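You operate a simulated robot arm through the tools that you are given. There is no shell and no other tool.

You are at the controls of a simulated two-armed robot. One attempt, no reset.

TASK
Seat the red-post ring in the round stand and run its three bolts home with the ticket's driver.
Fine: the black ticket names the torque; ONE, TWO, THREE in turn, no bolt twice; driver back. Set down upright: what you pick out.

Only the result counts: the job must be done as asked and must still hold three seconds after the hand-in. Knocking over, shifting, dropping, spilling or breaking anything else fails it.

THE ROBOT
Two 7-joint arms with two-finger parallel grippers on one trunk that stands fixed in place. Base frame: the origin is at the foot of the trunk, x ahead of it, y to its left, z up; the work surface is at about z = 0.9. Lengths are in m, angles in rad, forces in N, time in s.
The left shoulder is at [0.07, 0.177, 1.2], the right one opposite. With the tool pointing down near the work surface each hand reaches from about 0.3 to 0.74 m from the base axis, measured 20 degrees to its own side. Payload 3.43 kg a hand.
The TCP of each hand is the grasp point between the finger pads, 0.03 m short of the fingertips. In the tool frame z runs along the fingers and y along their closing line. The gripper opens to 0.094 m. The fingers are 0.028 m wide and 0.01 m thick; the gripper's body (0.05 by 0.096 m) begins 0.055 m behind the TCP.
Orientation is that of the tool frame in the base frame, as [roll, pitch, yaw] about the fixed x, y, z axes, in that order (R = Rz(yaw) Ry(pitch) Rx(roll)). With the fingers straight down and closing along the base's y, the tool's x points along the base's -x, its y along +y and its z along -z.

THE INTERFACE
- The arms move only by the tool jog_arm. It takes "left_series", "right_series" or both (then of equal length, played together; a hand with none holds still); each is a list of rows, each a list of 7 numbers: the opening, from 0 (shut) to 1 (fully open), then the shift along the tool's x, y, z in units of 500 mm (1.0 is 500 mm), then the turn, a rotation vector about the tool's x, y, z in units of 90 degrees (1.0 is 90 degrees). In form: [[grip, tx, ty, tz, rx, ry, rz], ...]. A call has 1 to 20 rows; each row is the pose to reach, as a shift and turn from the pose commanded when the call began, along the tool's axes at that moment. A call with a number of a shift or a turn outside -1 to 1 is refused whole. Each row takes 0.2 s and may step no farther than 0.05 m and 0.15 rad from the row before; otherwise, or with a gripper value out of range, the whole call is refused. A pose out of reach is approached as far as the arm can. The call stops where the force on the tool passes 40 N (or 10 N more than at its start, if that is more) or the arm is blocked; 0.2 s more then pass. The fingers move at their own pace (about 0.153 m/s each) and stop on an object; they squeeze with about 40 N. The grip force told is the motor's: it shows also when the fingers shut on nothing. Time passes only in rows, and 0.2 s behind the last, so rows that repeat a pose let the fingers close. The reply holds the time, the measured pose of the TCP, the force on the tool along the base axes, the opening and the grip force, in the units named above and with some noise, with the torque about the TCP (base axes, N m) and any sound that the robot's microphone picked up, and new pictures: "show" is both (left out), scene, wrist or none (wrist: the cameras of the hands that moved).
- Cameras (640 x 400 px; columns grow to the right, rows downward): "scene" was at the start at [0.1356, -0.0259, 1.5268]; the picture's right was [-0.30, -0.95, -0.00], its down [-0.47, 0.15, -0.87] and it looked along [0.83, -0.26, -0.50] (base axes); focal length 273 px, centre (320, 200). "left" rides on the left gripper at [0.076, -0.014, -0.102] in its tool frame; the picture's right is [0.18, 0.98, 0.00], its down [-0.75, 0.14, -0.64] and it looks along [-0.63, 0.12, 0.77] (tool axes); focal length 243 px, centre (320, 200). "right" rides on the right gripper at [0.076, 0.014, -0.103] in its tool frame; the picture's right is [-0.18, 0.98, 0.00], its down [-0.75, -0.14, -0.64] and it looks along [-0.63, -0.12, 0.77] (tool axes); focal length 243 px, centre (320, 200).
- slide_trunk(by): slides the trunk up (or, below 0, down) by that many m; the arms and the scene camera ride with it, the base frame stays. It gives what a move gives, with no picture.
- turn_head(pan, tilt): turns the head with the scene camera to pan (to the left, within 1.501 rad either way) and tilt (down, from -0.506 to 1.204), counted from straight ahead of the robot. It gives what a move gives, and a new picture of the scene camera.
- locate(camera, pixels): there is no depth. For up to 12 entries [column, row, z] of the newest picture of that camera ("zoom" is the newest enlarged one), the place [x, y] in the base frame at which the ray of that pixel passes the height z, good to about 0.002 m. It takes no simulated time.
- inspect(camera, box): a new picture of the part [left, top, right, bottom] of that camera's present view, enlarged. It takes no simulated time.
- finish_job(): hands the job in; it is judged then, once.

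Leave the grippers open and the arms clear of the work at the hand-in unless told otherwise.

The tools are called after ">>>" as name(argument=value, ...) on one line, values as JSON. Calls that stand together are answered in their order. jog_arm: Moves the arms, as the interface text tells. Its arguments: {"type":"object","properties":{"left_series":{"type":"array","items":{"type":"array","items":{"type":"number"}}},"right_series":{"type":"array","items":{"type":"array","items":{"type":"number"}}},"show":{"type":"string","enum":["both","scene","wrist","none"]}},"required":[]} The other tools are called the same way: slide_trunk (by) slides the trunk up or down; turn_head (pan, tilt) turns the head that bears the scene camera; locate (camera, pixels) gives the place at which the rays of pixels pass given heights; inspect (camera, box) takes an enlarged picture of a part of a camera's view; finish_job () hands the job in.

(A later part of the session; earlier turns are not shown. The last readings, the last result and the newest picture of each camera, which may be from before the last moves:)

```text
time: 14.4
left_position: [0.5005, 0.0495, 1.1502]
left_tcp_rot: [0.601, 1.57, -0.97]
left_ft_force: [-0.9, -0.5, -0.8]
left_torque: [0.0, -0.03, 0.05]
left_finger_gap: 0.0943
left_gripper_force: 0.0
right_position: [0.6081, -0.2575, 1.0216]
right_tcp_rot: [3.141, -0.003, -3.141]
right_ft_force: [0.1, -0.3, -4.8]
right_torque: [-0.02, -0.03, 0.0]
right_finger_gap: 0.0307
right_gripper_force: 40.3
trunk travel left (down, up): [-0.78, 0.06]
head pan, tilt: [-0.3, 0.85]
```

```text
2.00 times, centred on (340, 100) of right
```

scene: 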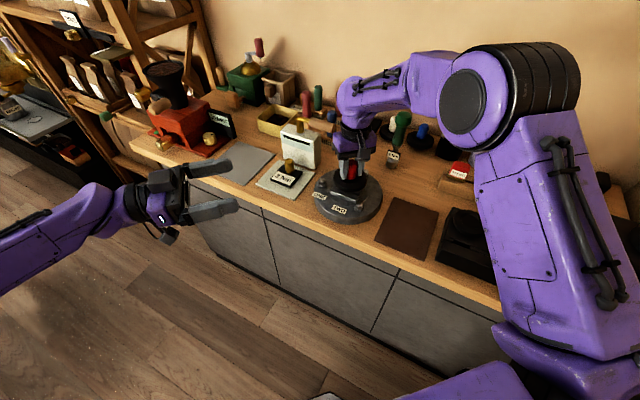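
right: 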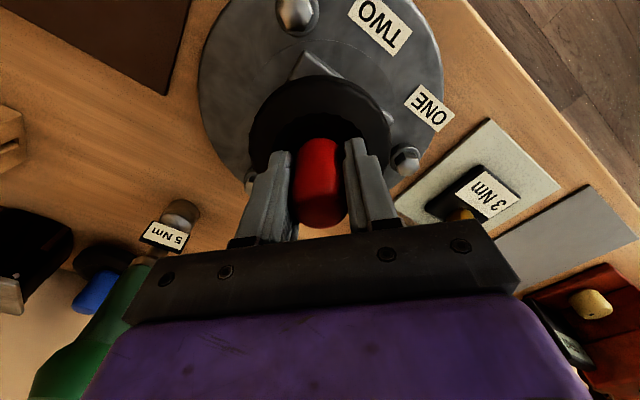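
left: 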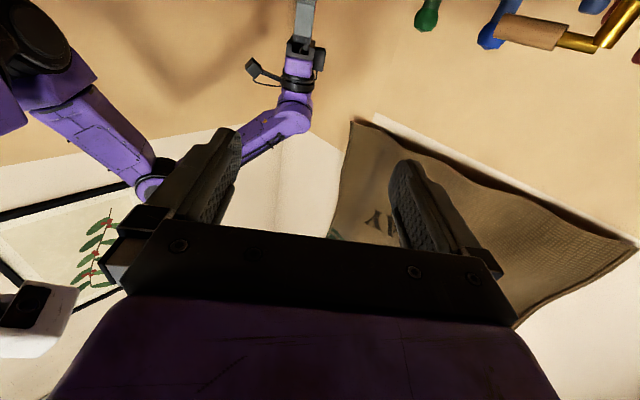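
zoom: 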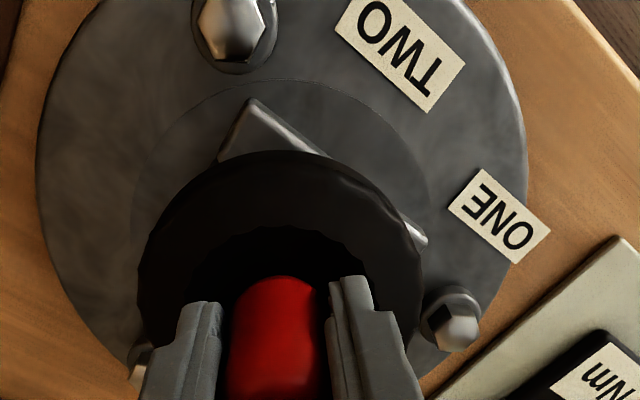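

The frame's near corner and bolts suggest a centre of about (0.610, −0.2565), so I shift 2 mm in x and lower carefully in small steps.

>>> jog_arm(right_series=[[0, -0.004, 0, 0.004, 0, 0, 0], [0, -0.004, 0, 0.01, 0, 0, 0], [0, -0.004, 0, 0.016, 0, 0, 0], [0, -0.004, 0, 0.022, 0, 0, 0], [0, -0.004, 0, 0.022, 0, 0, 0]], show="none")

```text
time: 15.6
left_position: [0.5002, 0.0495, 1.1497]
left_tcp_rot: [0.382, 1.568, -1.189]
left_ft_force: [-0.7, -0.3, 1.2]
left_torque: [-0.02, 0.01, -0.02]
left_finger_gap: 0.0939
left_gripper_force: 0.0
right_position: [0.6098, -0.2559, 1.0088]
right_tcp_rot: [-3.141, -0.003, 3.141]
right_ft_force: [-0.2, -0.4, -5.0]
right_torque: [-0.01, -0.01, 0.01]
right_finger_gap: 0.0306
right_gripper_force: 40.2
trunk travel left (down, up): [-0.78, 0.06]
head pan, tilt: [-0.3, 0.85]
```

No contact yet at z=1.009. I keep lowering in ~2 mm steps.

>>> jog_arm(right_series=[[0, 0, 0, 0.004, 0, 0, 0], [0, 0, 0, 0.008, 0, 0, 0], [0, 0, 0, 0.012, 0, 0, 0], [0, 0, 0, 0.012, 0, 0, 0]], show="scene")

>>> inspect(camera="scene", box=[310, 150, 390, 220])

```text
time: 16.6
left_position: [0.5014, 0.05, 1.151]
left_tcp_rot: [0.089, 1.571, -1.482]
left_ft_force: [0.6, 0.0, -0.5]
left_torque: [0.04, -0.02, -0.01]
left_finger_gap: 0.094
left_gripper_force: 0.0
right_position: [0.6103, -0.2556, 1.0034]
right_tcp_rot: [-3.141, -0.001, 3.141]
right_ft_force: [0.5, -0.2, -5.9]
right_torque: [-0.01, -0.01, 0.01]
right_finger_gap: 0.0308
right_gripper_force: 39.8
trunk travel left (down, up): [-0.78, 0.06]
head pan, tilt: [-0.3, 0.85]
```

scene: 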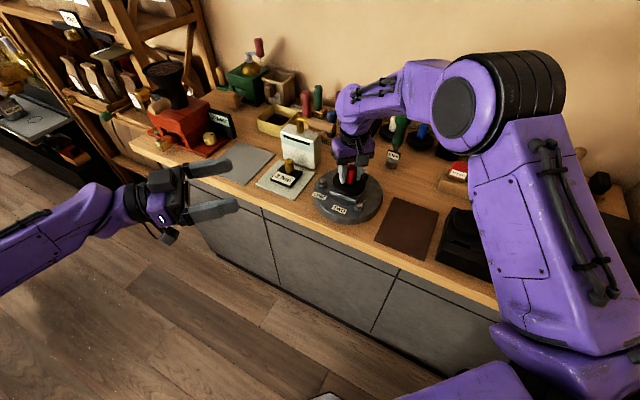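

```text
5.71 times, centred on (350, 185) of scene
```

zoom: 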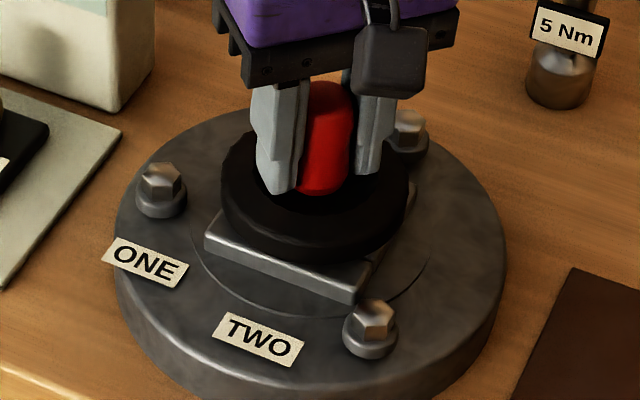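

Still no contact force. Continuing down.

>>> jog_arm(right_series=[[0, 0, 0, 0.003, 0, 0, 0], [0, 0, 0, 0.006, 0, 0, 0], [0, 0, 0, 0.009, 0, 0, 0], [0, 0, 0, 0.012, 0, 0, 0]], show="none")

```text
time: 17.6
left_position: [0.5007, 0.0494, 1.152]
left_tcp_rot: [0.985, 1.57, -0.585]
left_ft_force: [-0.9, -0.6, -1.0]
left_torque: [-0.04, 0.0, 0.0]
left_finger_gap: 0.0941
left_gripper_force: 0.0
right_position: [0.6108, -0.2574, 0.9976]
right_tcp_rot: [-3.139, 0.002, -3.141]
right_ft_force: [1.8, -1.3, 5.9]
right_torque: [-0.04, 0.32, 0.09]
right_finger_gap: 0.0306
right_gripper_force: 40.0
trunk travel left (down, up): [-0.78, 0.06]
head pan, tilt: [-0.3, 0.85]
```

Contact: the vertical force rose by about 11 N at z≈0.998. I look at it.

>>> inspect(camera="scene", box=[320, 160, 385, 210])

>>> inspect(camera="right", box=[220, 0, 440, 200])

```text
8.00 times, centred on (352, 185) of scene
```

zoom: 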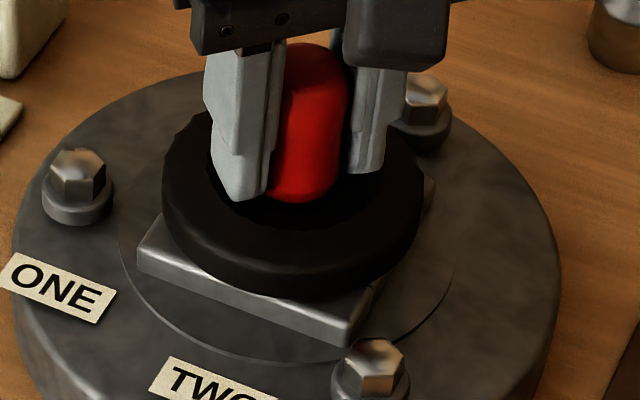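

```text
2.00 times, centred on (330, 100) of right
```

zoom: 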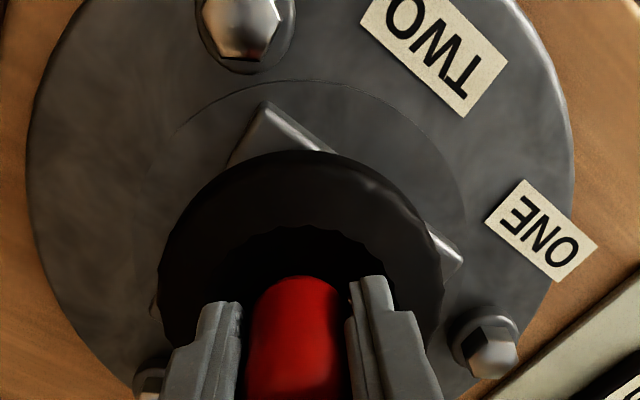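

The boss already seems inside the pocket. I press down another ~2 mm to confirm the seat.

>>> jog_arm(right_series=[[0, 0, 0, 0.001, 0, 0, 0], [0, 0, 0, 0.002, 0, 0, 0], [0, 0, 0, 0.003, 0, 0, 0]], show="none")

```text
time: 18.4
left_position: [0.4984, 0.05, 1.1517]
left_tcp_rot: [-2.079, 1.57, 2.632]
left_ft_force: [-0.1, 0.0, -0.6]
left_torque: [-0.03, 0.02, 0.0]
left_finger_gap: 0.0939
left_gripper_force: 0.0
right_position: [0.6103, -0.2566, 0.9978]
right_tcp_rot: [-3.14, 0.005, 3.141]
right_ft_force: [9.4, -4.2, 23.0]
right_torque: [-0.01, 0.72, 0.09]
right_finger_gap: 0.0307
right_gripper_force: 39.9
trunk travel left (down, up): [-0.78, 0.06]
head pan, tilt: [-0.3, 0.85]
```

The reaction has a sideways part (+x 9 N, −y 4 N): the boss's chamfer is on a pocket edge. I ease up 3 mm, shift 2 mm in +x, 1 mm in −y, and lower again.

>>> jog_arm(right_series=[[0, 0, 0, -0.006, 0, 0, 0], [0, -0.004, -0.002, -0.006, 0, 0, 0], [0, -0.004, -0.002, -0.003, 0, 0, 0], [0, -0.004, -0.002, 0.0, 0, 0, 0]], show="none")

```text
time: 19.4
left_position: [0.4978, 0.0517, 1.152]
left_tcp_rot: [1.14, 1.569, -0.432]
left_ft_force: [-0.7, -0.3, -1.0]
left_torque: [0.02, 0.01, 0.0]
left_finger_gap: 0.0939
left_gripper_force: 0.0
right_position: [0.6097, -0.2572, 0.9978]
right_tcp_rot: [-3.139, 0.001, 3.14]
right_ft_force: [-0.6, -1.9, 20.7]
right_torque: [0.45, 0.68, -0.05]
right_finger_gap: 0.0308
right_gripper_force: 39.9
trunk travel left (down, up): [-0.78, 0.06]
head pan, tilt: [-0.3, 0.85]
```

The resultant now lies ~31 mm off-centre, beneath the ring's rim on the front bar – so the boss is in the pocket and the ring rests on the frame. I ease the pressure and open the fingers a little.

>>> jog_arm(right_series=[[0, 0, 0, -0.005, 0, 0, 0], [0.1, 0, 0, -0.005, 0, 0, 0], [0.5, 0, 0, -0.005, 0, 0, 0], [0.55, 0, 0, -0.005, 0, 0, 0], [0.55, 0, 0, -0.005, 0, 0, 0]], show="both")

>>> inspect(camera="scene", box=[320, 160, 385, 210])

>>> inspect(camera="right", box=[220, 0, 440, 200])

```text
time: 20.6
left_position: [0.4996, 0.0488, 1.1523]
left_tcp_rot: [1.045, 1.568, -0.526]
left_ft_force: [0.2, 0.1, -0.4]
left_torque: [0.0, -0.01, -0.03]
left_finger_gap: 0.0943
left_gripper_force: 0.1
right_position: [0.6116, -0.2573, 0.9982]
right_tcp_rot: [3.141, 0.001, -3.141]
right_ft_force: [-1.0, 0.1, 0.7]
right_torque: [0.02, 0.01, 0.03]
right_finger_gap: 0.0513
right_gripper_force: 0.1
trunk travel left (down, up): [-0.78, 0.06]
head pan, tilt: [-0.3, 0.85]
```

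scene: 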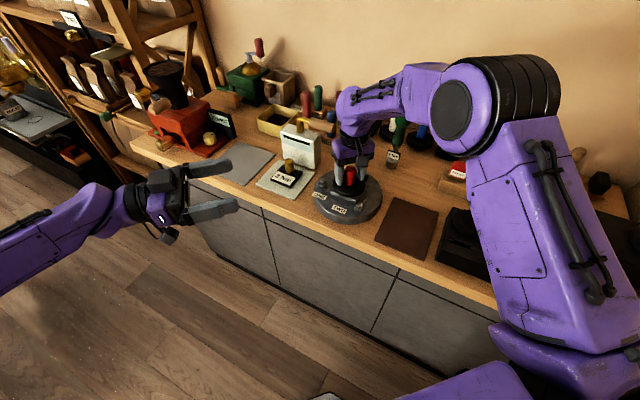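
right: 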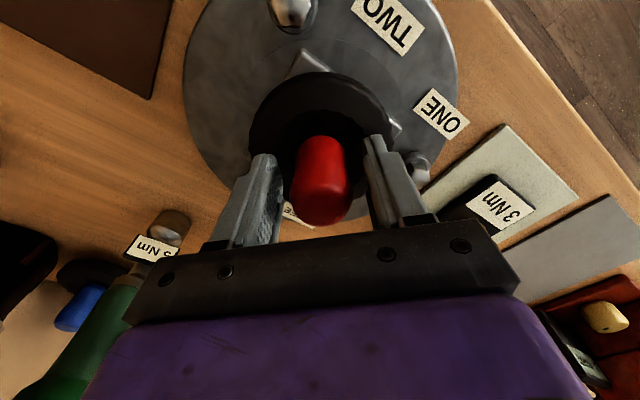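

```text
8.00 times, centred on (352, 185) of scene
```

zoom: 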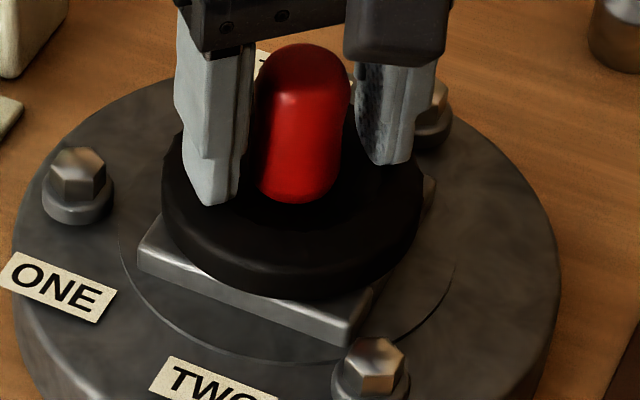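

```text
2.00 times, centred on (330, 100) of right
```

zoom: 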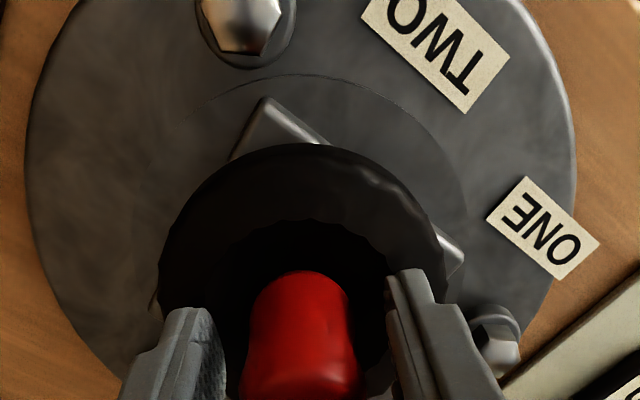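

The ring stands upright in the pocket. I withdraw the right hand straight up.

>>> jog_arm(right_series=[[0.6, 0, 0, -0.04, 0, 0, 0], [0.6, 0, 0, -0.12, 0, 0, 0], [0.8, 0, 0, -0.2, 0, 0, 0], [1, 0, 0, -0.28, 0, 0, 0], [1, 0, 0, -0.36, 0, 0, 0], [1, 0, 0, -0.44, 0, 0, 0]], show="both")

>>> inspect(camera="scene", box=[300, 100, 420, 220])

>>> inspect(camera="right", box=[160, 20, 460, 240])

```text
time: 22.0
left_position: [0.5004, 0.0496, 1.1518]
left_tcp_rot: [0.963, 1.569, -0.607]
left_ft_force: [-0.1, 0.1, -0.5]
left_torque: [0.04, -0.01, 0.0]
left_finger_gap: 0.0939
left_gripper_force: 0.1
right_position: [0.6126, -0.2555, 1.2209]
right_tcp_rot: [-3.141, 0.0, 3.14]
right_ft_force: [-0.7, -0.1, -0.7]
right_torque: [0.0, 0.0, -0.01]
right_finger_gap: 0.0942
right_gripper_force: 0.1
trunk travel left (down, up): [-0.78, 0.06]
head pan, tilt: [-0.3, 0.85]
```

scene: 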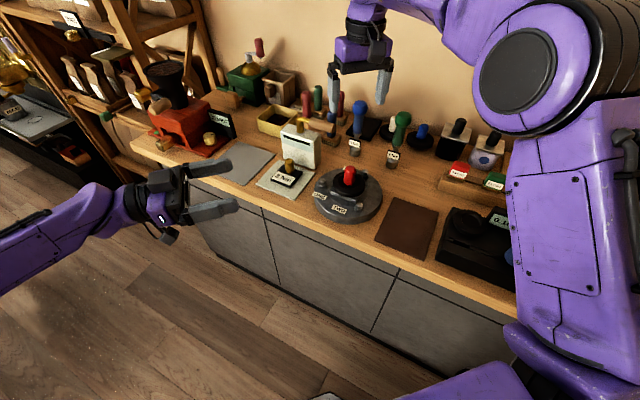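
right: 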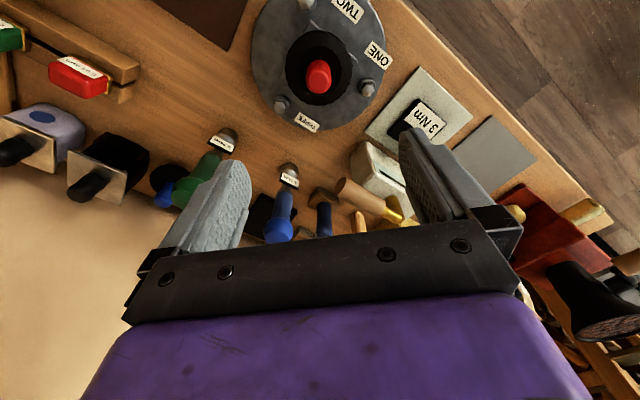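

```text
3.33 times, centred on (360, 160) of scene
```

zoom: 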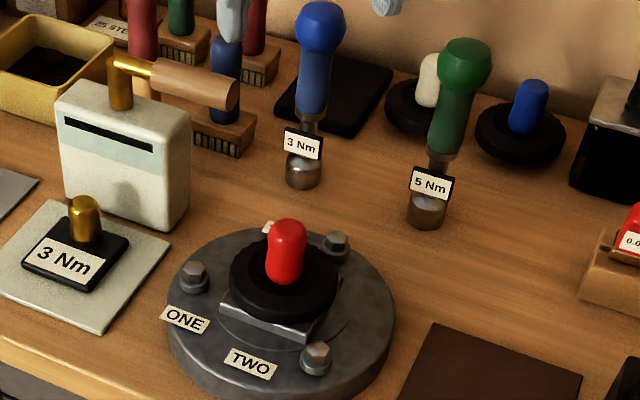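

```text
1.82 times, centred on (310, 130) of right
```

zoom: 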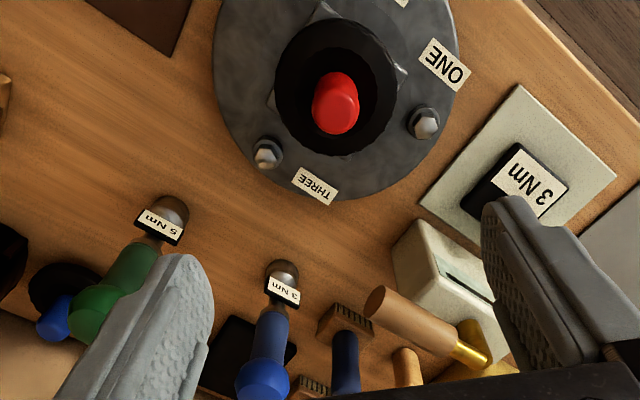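

The ring is centred on the frame. Now I locate the 3 Nm driver's foot and knob from both cameras.

>>> locate(camera="right", pixels=[[290.8, 165, 0.92], [291.5, 166, 0.91], [278.1, 231.6, 1.08], [278.1, 231.6, 1.06], [278.1, 231.6, 1.1], [291, 195, 1.02], [291, 195, 1.0]])

>>> locate(camera="scene", pixels=[[354.6, 152, 0.91], [354.6, 150, 0.92], [359.4, 108, 1.08], [359.4, 108, 1.06], [359.4, 108, 1.1], [357, 126, 1.02]])

>>> inspect(camera="right", box=[240, 140, 340, 240])

>>> inspect(camera="scene", box=[320, 90, 400, 170])

```text
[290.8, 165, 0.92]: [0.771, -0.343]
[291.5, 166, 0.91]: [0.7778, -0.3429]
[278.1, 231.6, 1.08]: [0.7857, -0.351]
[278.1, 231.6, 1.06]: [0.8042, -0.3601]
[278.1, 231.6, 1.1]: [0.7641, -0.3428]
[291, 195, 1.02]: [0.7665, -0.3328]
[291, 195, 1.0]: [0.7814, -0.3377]
```

```text
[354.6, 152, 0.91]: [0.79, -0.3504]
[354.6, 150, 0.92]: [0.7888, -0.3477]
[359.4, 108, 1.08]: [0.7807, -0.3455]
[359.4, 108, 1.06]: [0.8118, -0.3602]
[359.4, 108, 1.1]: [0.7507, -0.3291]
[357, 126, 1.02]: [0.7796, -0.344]
```

```text
4.00 times, centred on (290, 190) of right
```

zoom: 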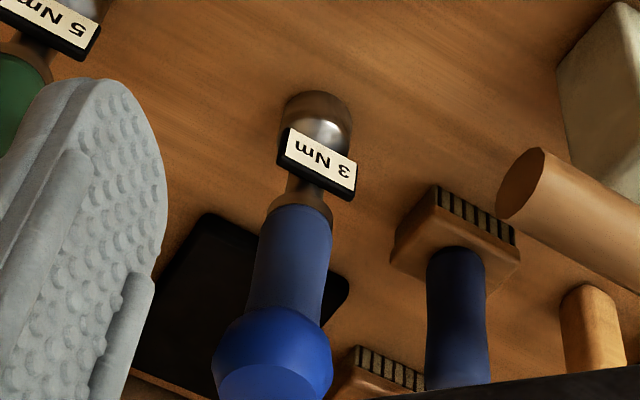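

```text
5.00 times, centred on (360, 130) of scene
```

zoom: 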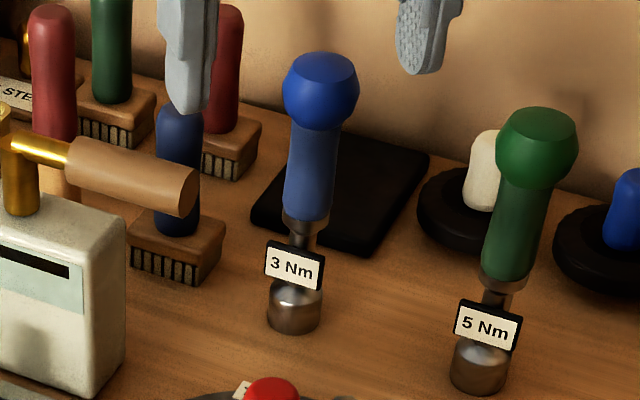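

The driver's axis is near (0.782, −0.348), knob top ≈ z 1.09. I locate the neighbours (blue brush, wooden handle end) so as not to touch them.

>>> locate(camera="right", pixels=[[323.75, 206, 0.98], [323.75, 206, 1.0], [341, 186, 0.98], [341, 186, 1.0], [319, 200, 0.92], [322, 230, 0.98]])

>>> locate(camera="scene", pixels=[[332, 112, 0.98], [332, 112, 1.0], [332, 127, 0.98], [332, 127, 1.0], [331, 140, 0.92], [331, 140, 0.91]])

```text
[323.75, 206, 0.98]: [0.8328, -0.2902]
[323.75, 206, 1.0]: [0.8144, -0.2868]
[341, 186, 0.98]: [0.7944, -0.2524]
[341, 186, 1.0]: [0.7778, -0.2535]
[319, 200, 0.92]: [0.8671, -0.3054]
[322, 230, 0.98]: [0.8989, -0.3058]
```

```text
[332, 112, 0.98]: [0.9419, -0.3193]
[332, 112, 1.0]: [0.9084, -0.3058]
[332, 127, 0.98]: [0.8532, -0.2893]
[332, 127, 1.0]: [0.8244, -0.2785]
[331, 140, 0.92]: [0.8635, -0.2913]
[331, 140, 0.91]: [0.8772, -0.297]
```

The driver stands beyond the stated reach for a straight-down hand. I raise the trunk by 0.06 to favour the reach at handle height, then test how far the hand gets.

>>> slide_trunk(by=0.06)

```text
time: 23.0
left_position: [0.5012, 0.05, 1.2115]
left_tcp_rot: [0.657, 1.57, -0.915]
left_ft_force: [0.0, -0.7, 0.1]
left_torque: [-0.01, -0.04, -0.03]
left_finger_gap: 0.094
left_gripper_force: 0.0
right_position: [0.6131, -0.2547, 1.2775]
right_tcp_rot: [3.141, 0.0, -3.14]
right_ft_force: [-0.2, 0.8, 0.0]
right_torque: [0.01, -0.02, 0.0]
right_finger_gap: 0.094
right_gripper_force: 0.1
trunk travel left (down, up): [-0.84, 0.0]
head pan, tilt: [-0.3, 0.85]
```

Now I test the straight-down reach towards (0.76, −0.348, 1.18), well above everything.

>>> jog_arm(right_series=[[0.8, -0.04, -0.06, 0, 0, 0, 0], [0.7, -0.08, -0.12, 0.02, 0, 0, 0], [0.6, -0.12, -0.17, 0.05, 0, 0, 0], [0.6, -0.18, -0.186, 0.1, 0, 0, 0], [0.6, -0.24, -0.186, 0.15, 0, 0, 0], [0.6, -0.294, -0.186, 0.2, 0, 0, 0], [0.6, -0.294, -0.186, 0.2, 0, 0, 0]], show="both")

```text
time: 24.6
left_position: [0.4987, 0.0475, 1.2119]
left_tcp_rot: [2.249, 1.568, 0.679]
left_ft_force: [0.4, -0.2, -1.2]
left_torque: [0.02, -0.01, 0.03]
left_finger_gap: 0.0941
left_gripper_force: 0.0
right_position: [0.6779, -0.3088, 1.201]
right_tcp_rot: [3.14, 0.001, -3.141]
right_ft_force: [0.2, -0.3, 0.0]
right_torque: [0.01, -0.01, 0.04]
right_finger_gap: 0.0563
right_gripper_force: 0.0
right hand out of reach, approached as far as the arm can: row 3, 4, 5, 6, 7
trunk travel left (down, up): [-0.84, 0.0]
head pan, tilt: [-0.3, 0.85]
```

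scene: 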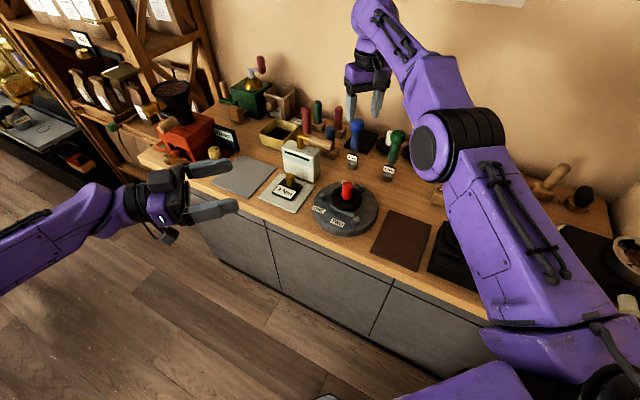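
right: 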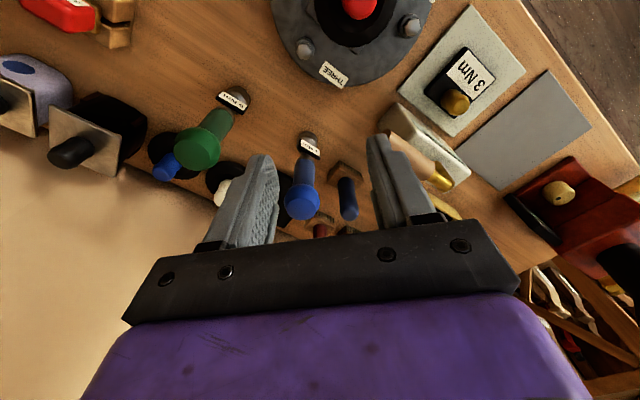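

The straight-down reach ends near 0.62 m from the shoulder, short of the driver. I tilt the hand forward by 40° (fingers leaning outward) in place.

>>> jog_arm(right_series=[[0.6, 0, 0, 0, 0, -0.089, 0], [0.6, 0, 0, 0, 0, -0.178, 0], [0.6, 0, 0, 0, 0, -0.267, 0], [0.6, 0, 0, 0, 0, -0.356, 0], [0.6, 0, 0, 0, 0, -0.444, 0], [0.6, 0, 0, 0, 0, -0.444, 0]], show="both")

```text
time: 26.0
left_position: [0.4996, 0.0499, 1.2118]
left_tcp_rot: [-2.967, 1.57, 1.746]
left_ft_force: [0.6, -0.6, -0.2]
left_torque: [-0.01, -0.02, 0.0]
left_finger_gap: 0.094
left_gripper_force: 0.1
right_position: [0.6809, -0.3081, 1.1998]
right_tcp_rot: [-3.14, 0.698, -3.14]
right_ft_force: [0.2, -0.3, -0.7]
right_torque: [-0.05, 0.0, 0.0]
right_finger_gap: 0.0565
right_gripper_force: 0.0
trunk travel left (down, up): [-0.84, 0.0]
head pan, tilt: [-0.3, 0.85]
```

scene: 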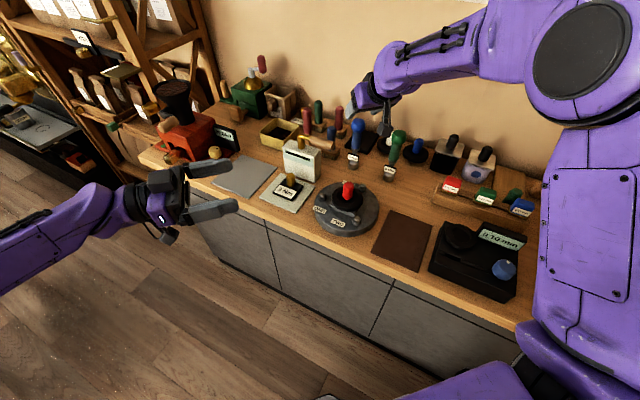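
right: 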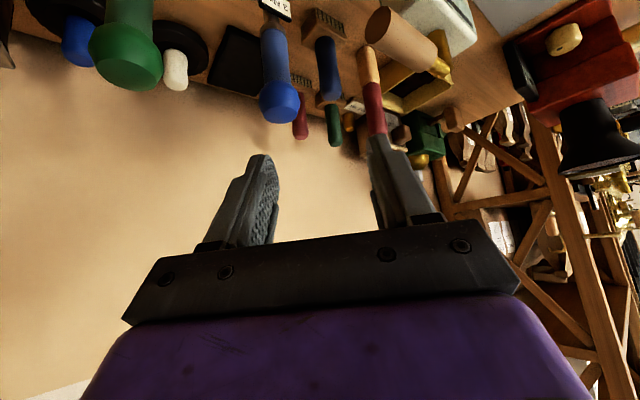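

>>> locate(camera="right", pixels=[[278, 100, 1.08], [278, 100, 1.07], [274, 45, 1.02], [274, 45, 1.01], [274, 45, 1.0]])

>>> locate(camera="scene", pixels=[[357, 128, 1.08], [357, 128, 1.07], [354, 145, 1.02], [353, 163, 0.92]])

>>> inspect(camera="scene", box=[310, 80, 430, 180])

>>> inspect(camera="right", box=[200, 0, 440, 180])

```text
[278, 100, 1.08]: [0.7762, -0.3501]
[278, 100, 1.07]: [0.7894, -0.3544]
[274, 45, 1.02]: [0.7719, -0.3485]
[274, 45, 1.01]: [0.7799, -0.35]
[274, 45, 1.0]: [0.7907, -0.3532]
```

```text
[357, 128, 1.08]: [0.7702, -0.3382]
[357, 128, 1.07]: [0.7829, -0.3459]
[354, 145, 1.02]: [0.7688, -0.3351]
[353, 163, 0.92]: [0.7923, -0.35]
```

```text
4.00 times, centred on (370, 130) of scene
```

zoom: 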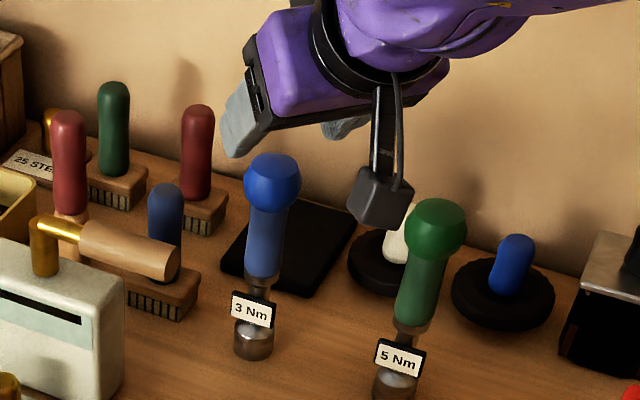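

```text
2.22 times, centred on (320, 90) of right
```

zoom: 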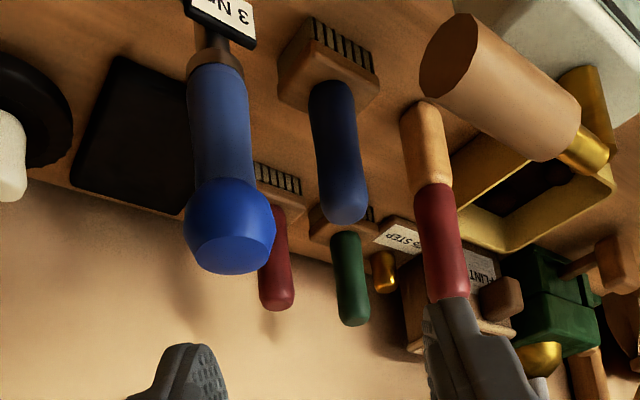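

I go to a pre-grasp point 0.12 m back from the handle along the finger direction, opening a little wider, and look.

>>> jog_arm(right_series=[[0.75, 0.02, -0.03, 0.05, 0, 0, 0], [0.75, 0.04, -0.06, 0.1, 0, 0, 0], [0.75, 0.0556, -0.082, 0.144, 0, 0, 0], [0.75, 0.0556, -0.082, 0.144, 0, 0, 0]], show="both")

>>> inspect(camera="right", box=[200, 0, 440, 200])

>>> inspect(camera="scene", box=[310, 80, 430, 180])

```text
time: 27.0
left_position: [0.5007, 0.0502, 1.2116]
left_tcp_rot: [0.932, 1.569, -0.638]
left_ft_force: [0.7, -0.2, 0.4]
left_torque: [0.02, -0.05, -0.02]
left_finger_gap: 0.0939
left_gripper_force: 0.0
right_position: [0.7043, -0.3486, 1.1277]
right_tcp_rot: [-3.139, 0.697, -3.142]
right_ft_force: [0.3, -0.2, -0.3]
right_torque: [-0.01, 0.04, 0.04]
right_finger_gap: 0.0705
right_gripper_force: 0.1
trunk travel left (down, up): [-0.84, 0.0]
head pan, tilt: [-0.3, 0.85]
```

scene: 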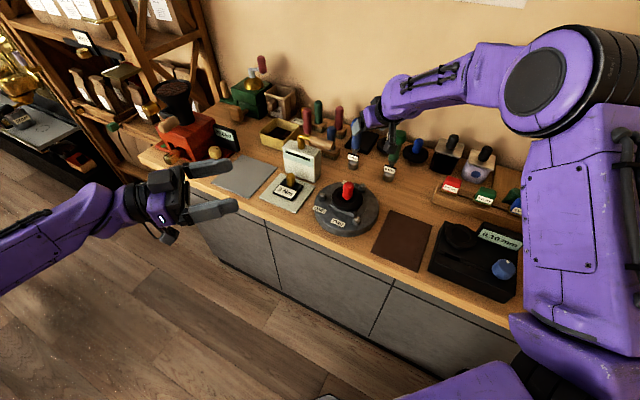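
right: 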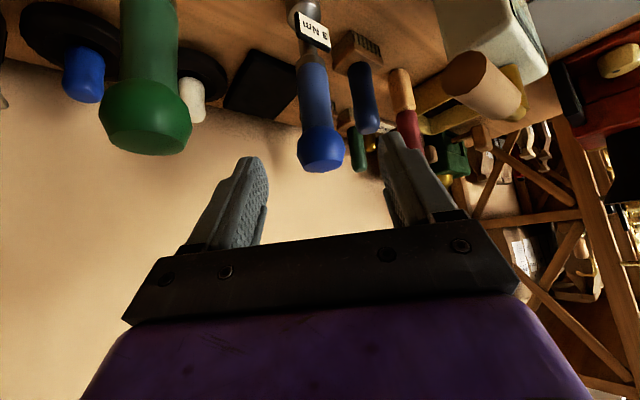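

```text
2.00 times, centred on (320, 100) of right
```

zoom: 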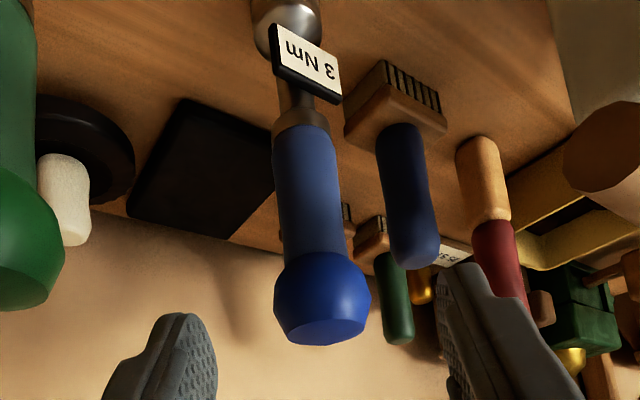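

```text
4.00 times, centred on (370, 130) of scene
```

zoom: 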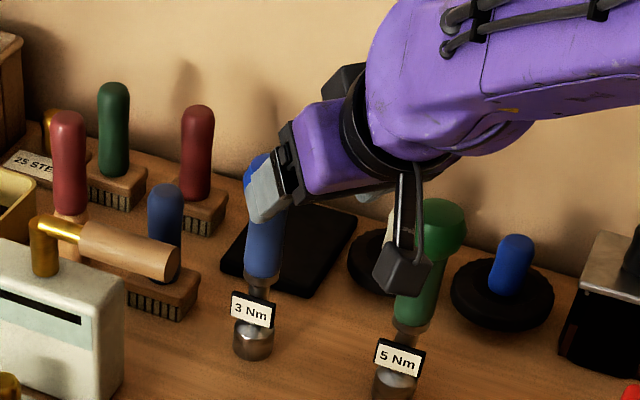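

>>> locate(camera="right", pixels=[[321, 150, 1.08], [321, 150, 1.07], [313, 95, 1.02], [313, 95, 1.01], [308, 55, 0.97]])

```text
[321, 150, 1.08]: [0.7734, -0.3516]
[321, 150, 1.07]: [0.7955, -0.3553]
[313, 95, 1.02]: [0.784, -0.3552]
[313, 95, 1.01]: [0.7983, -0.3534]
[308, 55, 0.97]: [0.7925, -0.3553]
```

The driver lies at y≈−0.352; I slide in along the finger direction by 0.12 m with a 3 mm sideways correction, still open.

>>> jog_arm(right_series=[[0.75, 0, -0.006, 0.06, 0, 0, 0], [0.75, 0, -0.006, 0.12, 0, 0, 0], [0.75, 0, -0.006, 0.18, 0, 0, 0], [0.75, 0, -0.006, 0.24, 0, 0, 0], [0.75, 0, -0.006, 0.24, 0, 0, 0]], show="both")

>>> inspect(camera="right", box=[200, 0, 440, 200])

>>> inspect(camera="scene", box=[310, 80, 430, 180])

```text
time: 28.2
left_position: [0.4991, 0.05, 1.2121]
left_tcp_rot: [1.04, 1.569, -0.532]
left_ft_force: [0.9, -0.7, -0.4]
left_torque: [0.01, 0.02, 0.0]
left_finger_gap: 0.0938
left_gripper_force: 0.0
right_position: [0.7816, -0.3523, 1.0361]
right_tcp_rot: [3.141, 0.698, -3.141]
right_ft_force: [-1.1, -0.9, 0.3]
right_torque: [0.02, -0.03, -0.01]
right_finger_gap: 0.0705
right_gripper_force: 0.1
trunk travel left (down, up): [-0.84, 0.0]
head pan, tilt: [-0.3, 0.85]
```

scene: 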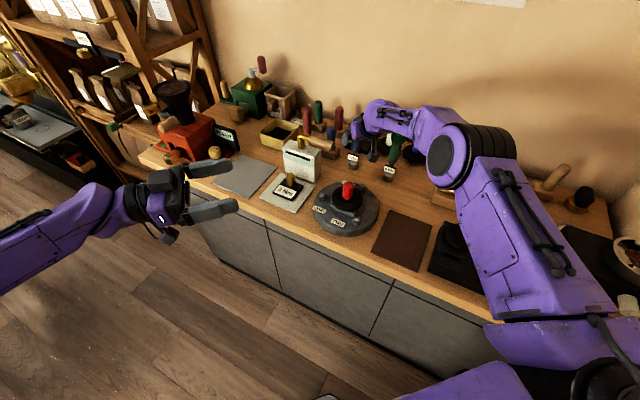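
right: 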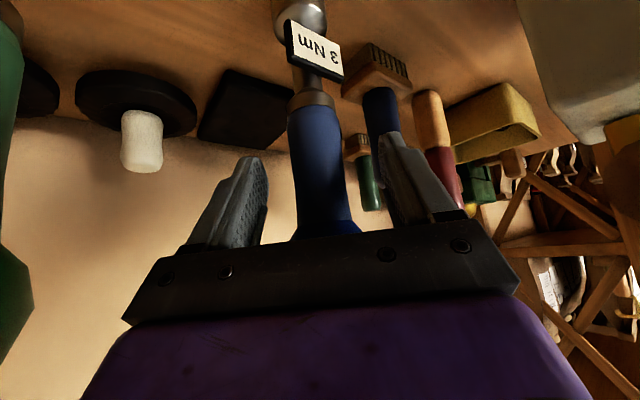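

```text
2.00 times, centred on (320, 100) of right
```

zoom: 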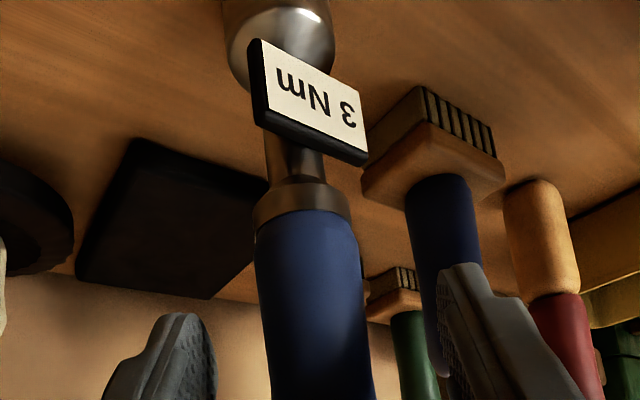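

```text
4.00 times, centred on (370, 130) of scene
```

zoom: 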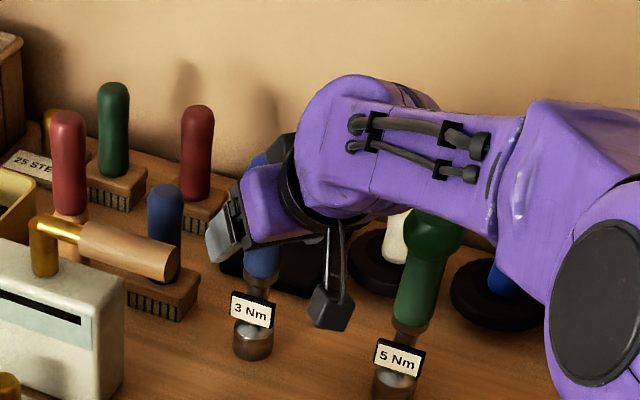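

The handle is between the fingers; I shift 2 mm and close on it.

>>> jog_arm(right_series=[[0.75, 0, -0.004, 0, 0, 0, 0], [0.3, 0, -0.004, 0, 0, 0, 0], [0, 0, -0.004, 0, 0, 0, 0], [0, 0, -0.004, 0, 0, 0, 0], [0, 0, -0.004, 0, 0, 0, 0]], show="both")

>>> inspect(camera="right", box=[200, 0, 440, 200])

>>> inspect(camera="scene", box=[310, 80, 430, 180])

```text
time: 29.4
left_position: [0.501, 0.0496, 1.2113]
left_tcp_rot: [-2.363, 1.57, 2.352]
left_ft_force: [0.5, 0.2, 0.2]
left_torque: [-0.02, 0.01, 0.02]
left_finger_gap: 0.0936
left_gripper_force: 0.1
right_position: [0.7815, -0.3549, 1.0362]
right_tcp_rot: [-3.141, 0.697, -3.139]
right_ft_force: [0.6, 0.3, 0.5]
right_torque: [-0.04, -0.01, 0.02]
right_finger_gap: 0.0345
right_gripper_force: 40.3
trunk travel left (down, up): [-0.84, 0.0]
head pan, tilt: [-0.3, 0.85]
```

scene: 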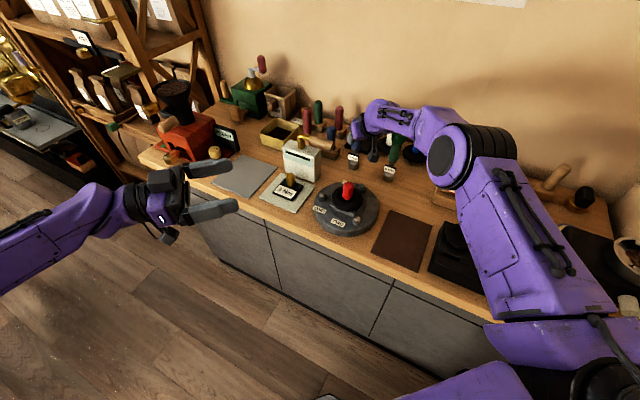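
right: 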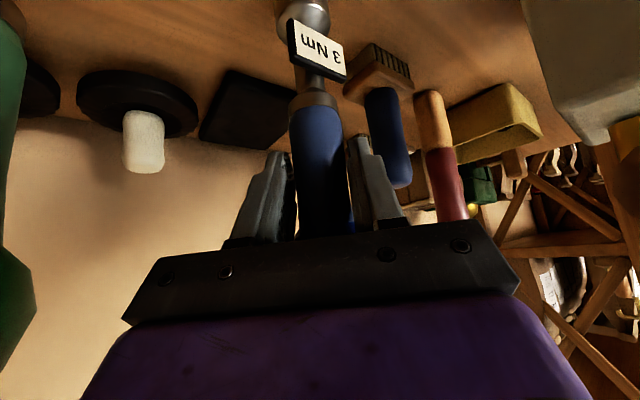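

```text
2.00 times, centred on (320, 100) of right
```

zoom: 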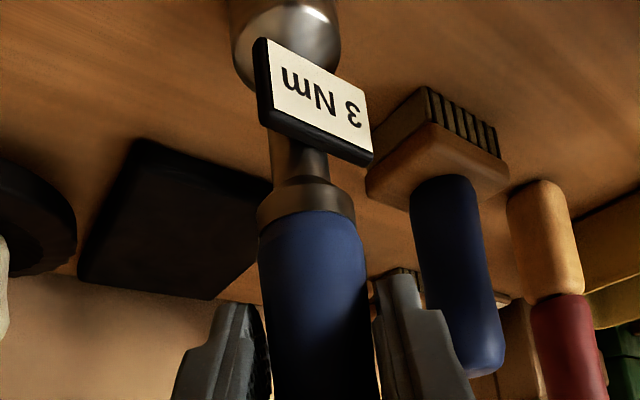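

```text
4.00 times, centred on (370, 130) of scene
```

zoom: 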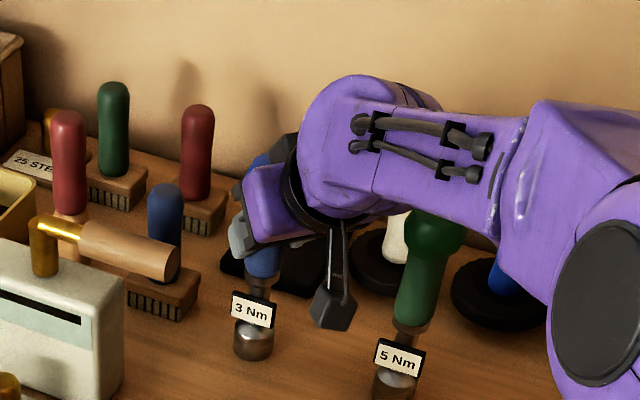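

Gripped (34.5 mm gap). This hand pose (0.7815, −0.355, 1.036, pitch 0.698) is what I'll use to put the driver back. I lift it straight up, first 0.1 m.

>>> jog_arm(right_series=[[0, -0.0129, 0, -0.0153, 0, 0, 0], [0, -0.0386, 0, -0.046, 0, 0, 0], [0, -0.0772, 0, -0.0919, 0, 0, 0], [0, -0.1286, 0, -0.1532, 0, 0, 0], [0, -0.1286, 0, -0.1532, 0, 0, 0]], show="both")

>>> inspect(camera="scene", box=[310, 80, 430, 180])

```text
time: 30.6
left_position: [0.5012, 0.0494, 1.2093]
left_tcp_rot: [-0.408, 1.57, -1.978]
left_ft_force: [-0.7, -0.1, 0.8]
left_torque: [-0.01, 0.0, -0.02]
left_finger_gap: 0.094
left_gripper_force: 0.0
right_position: [0.7831, -0.3549, 1.1319]
right_tcp_rot: [-3.141, 0.697, -3.14]
right_ft_force: [1.1, -0.7, -2.7]
right_torque: [0.01, 0.02, -0.02]
right_finger_gap: 0.0346
right_gripper_force: 40.0
trunk travel left (down, up): [-0.84, 0.0]
head pan, tilt: [-0.3, 0.85]
```

scene: 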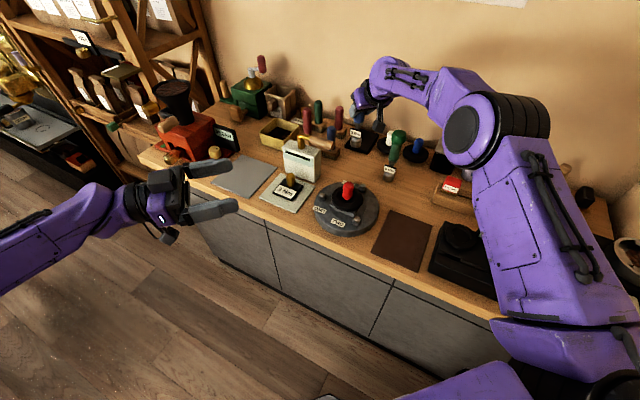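
right: 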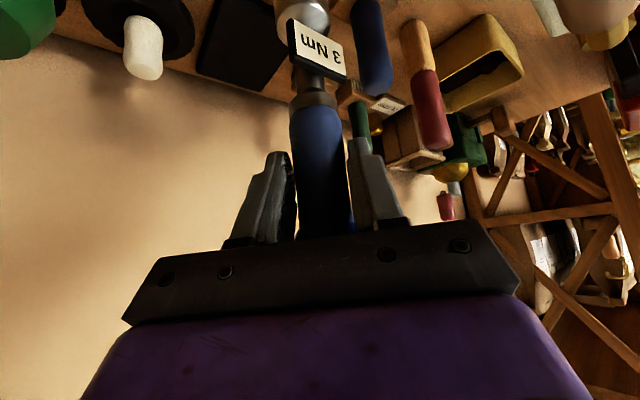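

```text
4.00 times, centred on (370, 130) of scene
```

zoom: 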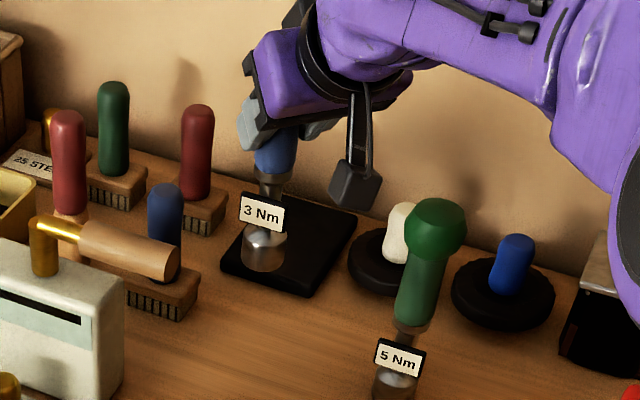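

The driver hangs upright and free. I carry it up and back over the now empty brown mat, to about (0.50, −0.385, 1.20).

>>> jog_arm(right_series=[[0, 0.001, 0, -0.0922, 0, 0, 0], [0, 0.03, 0, -0.182, 0, 0, 0], [0, 0.0657, 0, -0.264, 0, 0, 0], [0, 0.1217, 0, -0.3372, 0, 0, 0], [0, 0.1907, -0.02, -0.395, 0, 0, 0], [0, 0.2661, -0.04, -0.4453, 0, 0, 0], [0, 0.3435, -0.06, -0.4712, 0, 0, 0], [0, 0.3435, -0.06, -0.4712, 0, 0, 0]], show="both")

>>> inspect(camera="scene", box=[330, 60, 490, 260])

```text
time: 32.4
left_position: [0.5002, 0.0486, 1.21]
left_tcp_rot: [2.828, 1.569, 1.257]
left_ft_force: [0.4, -0.2, -0.1]
left_torque: [0.0, -0.01, 0.0]
left_finger_gap: 0.094
left_gripper_force: 0.0
right_position: [0.4969, -0.385, 1.2037]
right_tcp_rot: [3.141, 0.697, 3.141]
right_ft_force: [-0.7, -0.7, -4.2]
right_torque: [0.0, 0.03, 0.03]
right_finger_gap: 0.0347
right_gripper_force: 40.3
right hand out of reach, approached as far as the arm can: row 6
trunk travel left (down, up): [-0.84, 0.0]
head pan, tilt: [-0.3, 0.85]
```

scene: 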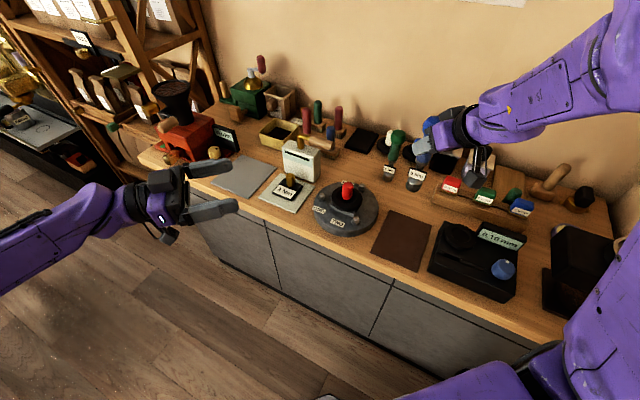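
right: 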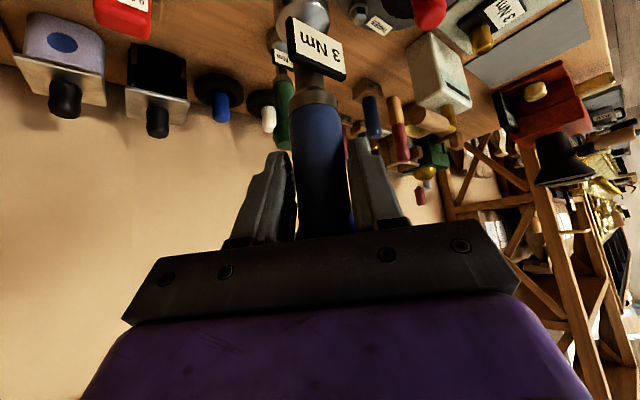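

```text
2.00 times, centred on (410, 160) of scene
```

zoom: 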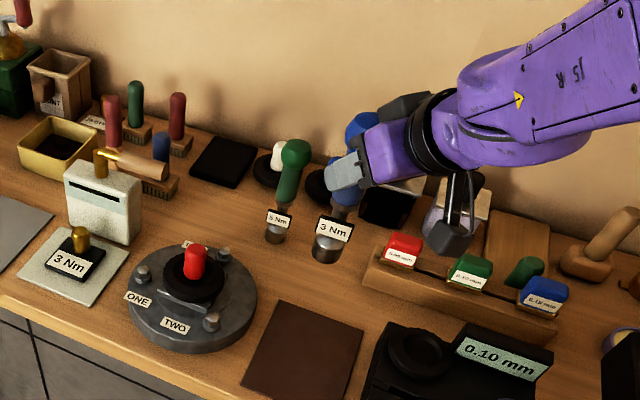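

I lower the driver towards the mat, stopping a few mm above.

>>> jog_arm(right_series=[[0, 0.0579, 0, 0.0689, 0, 0, 0], [0, 0.1157, 0, 0.1379, 0, 0, 0], [0, 0.1672, 0, 0.1992, 0, 0, 0], [0, 0.1929, 0, 0.2298, 0, 0, 0], [0, 0.2006, 0, 0.239, 0, 0, 0], [0, 0.2006, 0, 0.239, 0, 0, 0]], show="scene")

>>> inspect(camera="scene", box=[350, 140, 470, 280])

```text
time: 33.8
left_position: [0.5023, 0.052, 1.2105]
left_tcp_rot: [-0.135, 1.57, -1.706]
left_ft_force: [0.1, -0.2, -0.4]
left_torque: [-0.04, -0.01, -0.02]
left_finger_gap: 0.0938
left_gripper_force: 0.0
right_position: [0.4994, -0.3821, 1.0495]
right_tcp_rot: [-3.139, 0.697, -3.137]
right_ft_force: [0.4, 1.4, -3.1]
right_torque: [-0.03, 0.06, -0.02]
right_finger_gap: 0.0348
right_gripper_force: 40.3
right hand out of reach, approached as far as the arm can: row 2
trunk travel left (down, up): [-0.84, 0.0]
head pan, tilt: [-0.3, 0.85]
```

scene: 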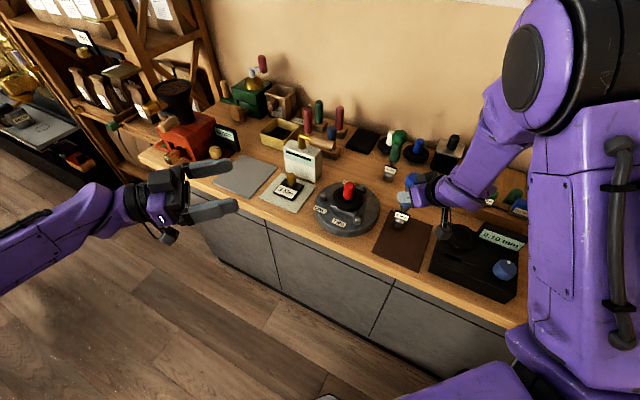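

```text
2.86 times, centred on (410, 210) of scene
```

zoom: 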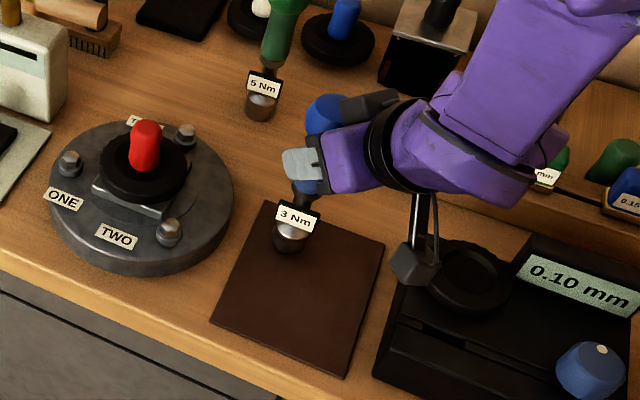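

>>> locate(camera="scene", pixels=[[399.5, 226, 0.91], [391, 210, 0.902], [433, 226, 0.902], [419, 272, 0.902], [371.5, 252, 0.902]])

```text
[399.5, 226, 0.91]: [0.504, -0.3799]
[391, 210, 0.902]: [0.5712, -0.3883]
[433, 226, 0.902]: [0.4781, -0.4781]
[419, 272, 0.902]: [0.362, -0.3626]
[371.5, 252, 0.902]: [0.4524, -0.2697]
```

The driver's foot is well inside the mat. I lower the last centimetre gently.

>>> jog_arm(right_series=[[0, 0.0051, 0, 0.0061, 0, 0, 0], [0, 0.0103, 0, 0.0123, 0, 0, 0], [0, 0.0129, 0, 0.0153, 0, 0, 0], [0, 0.0141, 0, 0.0169, 0, 0, 0]], show="none")

```text
time: 34.8
left_position: [0.4997, 0.0515, 1.2111]
left_tcp_rot: [0.667, 1.569, -0.901]
left_ft_force: [-1.1, 0.3, 0.3]
left_torque: [0.01, -0.02, -0.03]
left_finger_gap: 0.0939
left_gripper_force: 0.1
right_position: [0.5004, -0.3818, 1.04]
right_tcp_rot: [-3.139, 0.701, -3.137]
right_ft_force: [-0.3, 0.7, 8.6]
right_torque: [0.01, -0.16, 0.05]
right_finger_gap: 0.0349
right_gripper_force: 40.3
trunk travel left (down, up): [-0.84, 0.0]
head pan, tilt: [-0.3, 0.85]
```

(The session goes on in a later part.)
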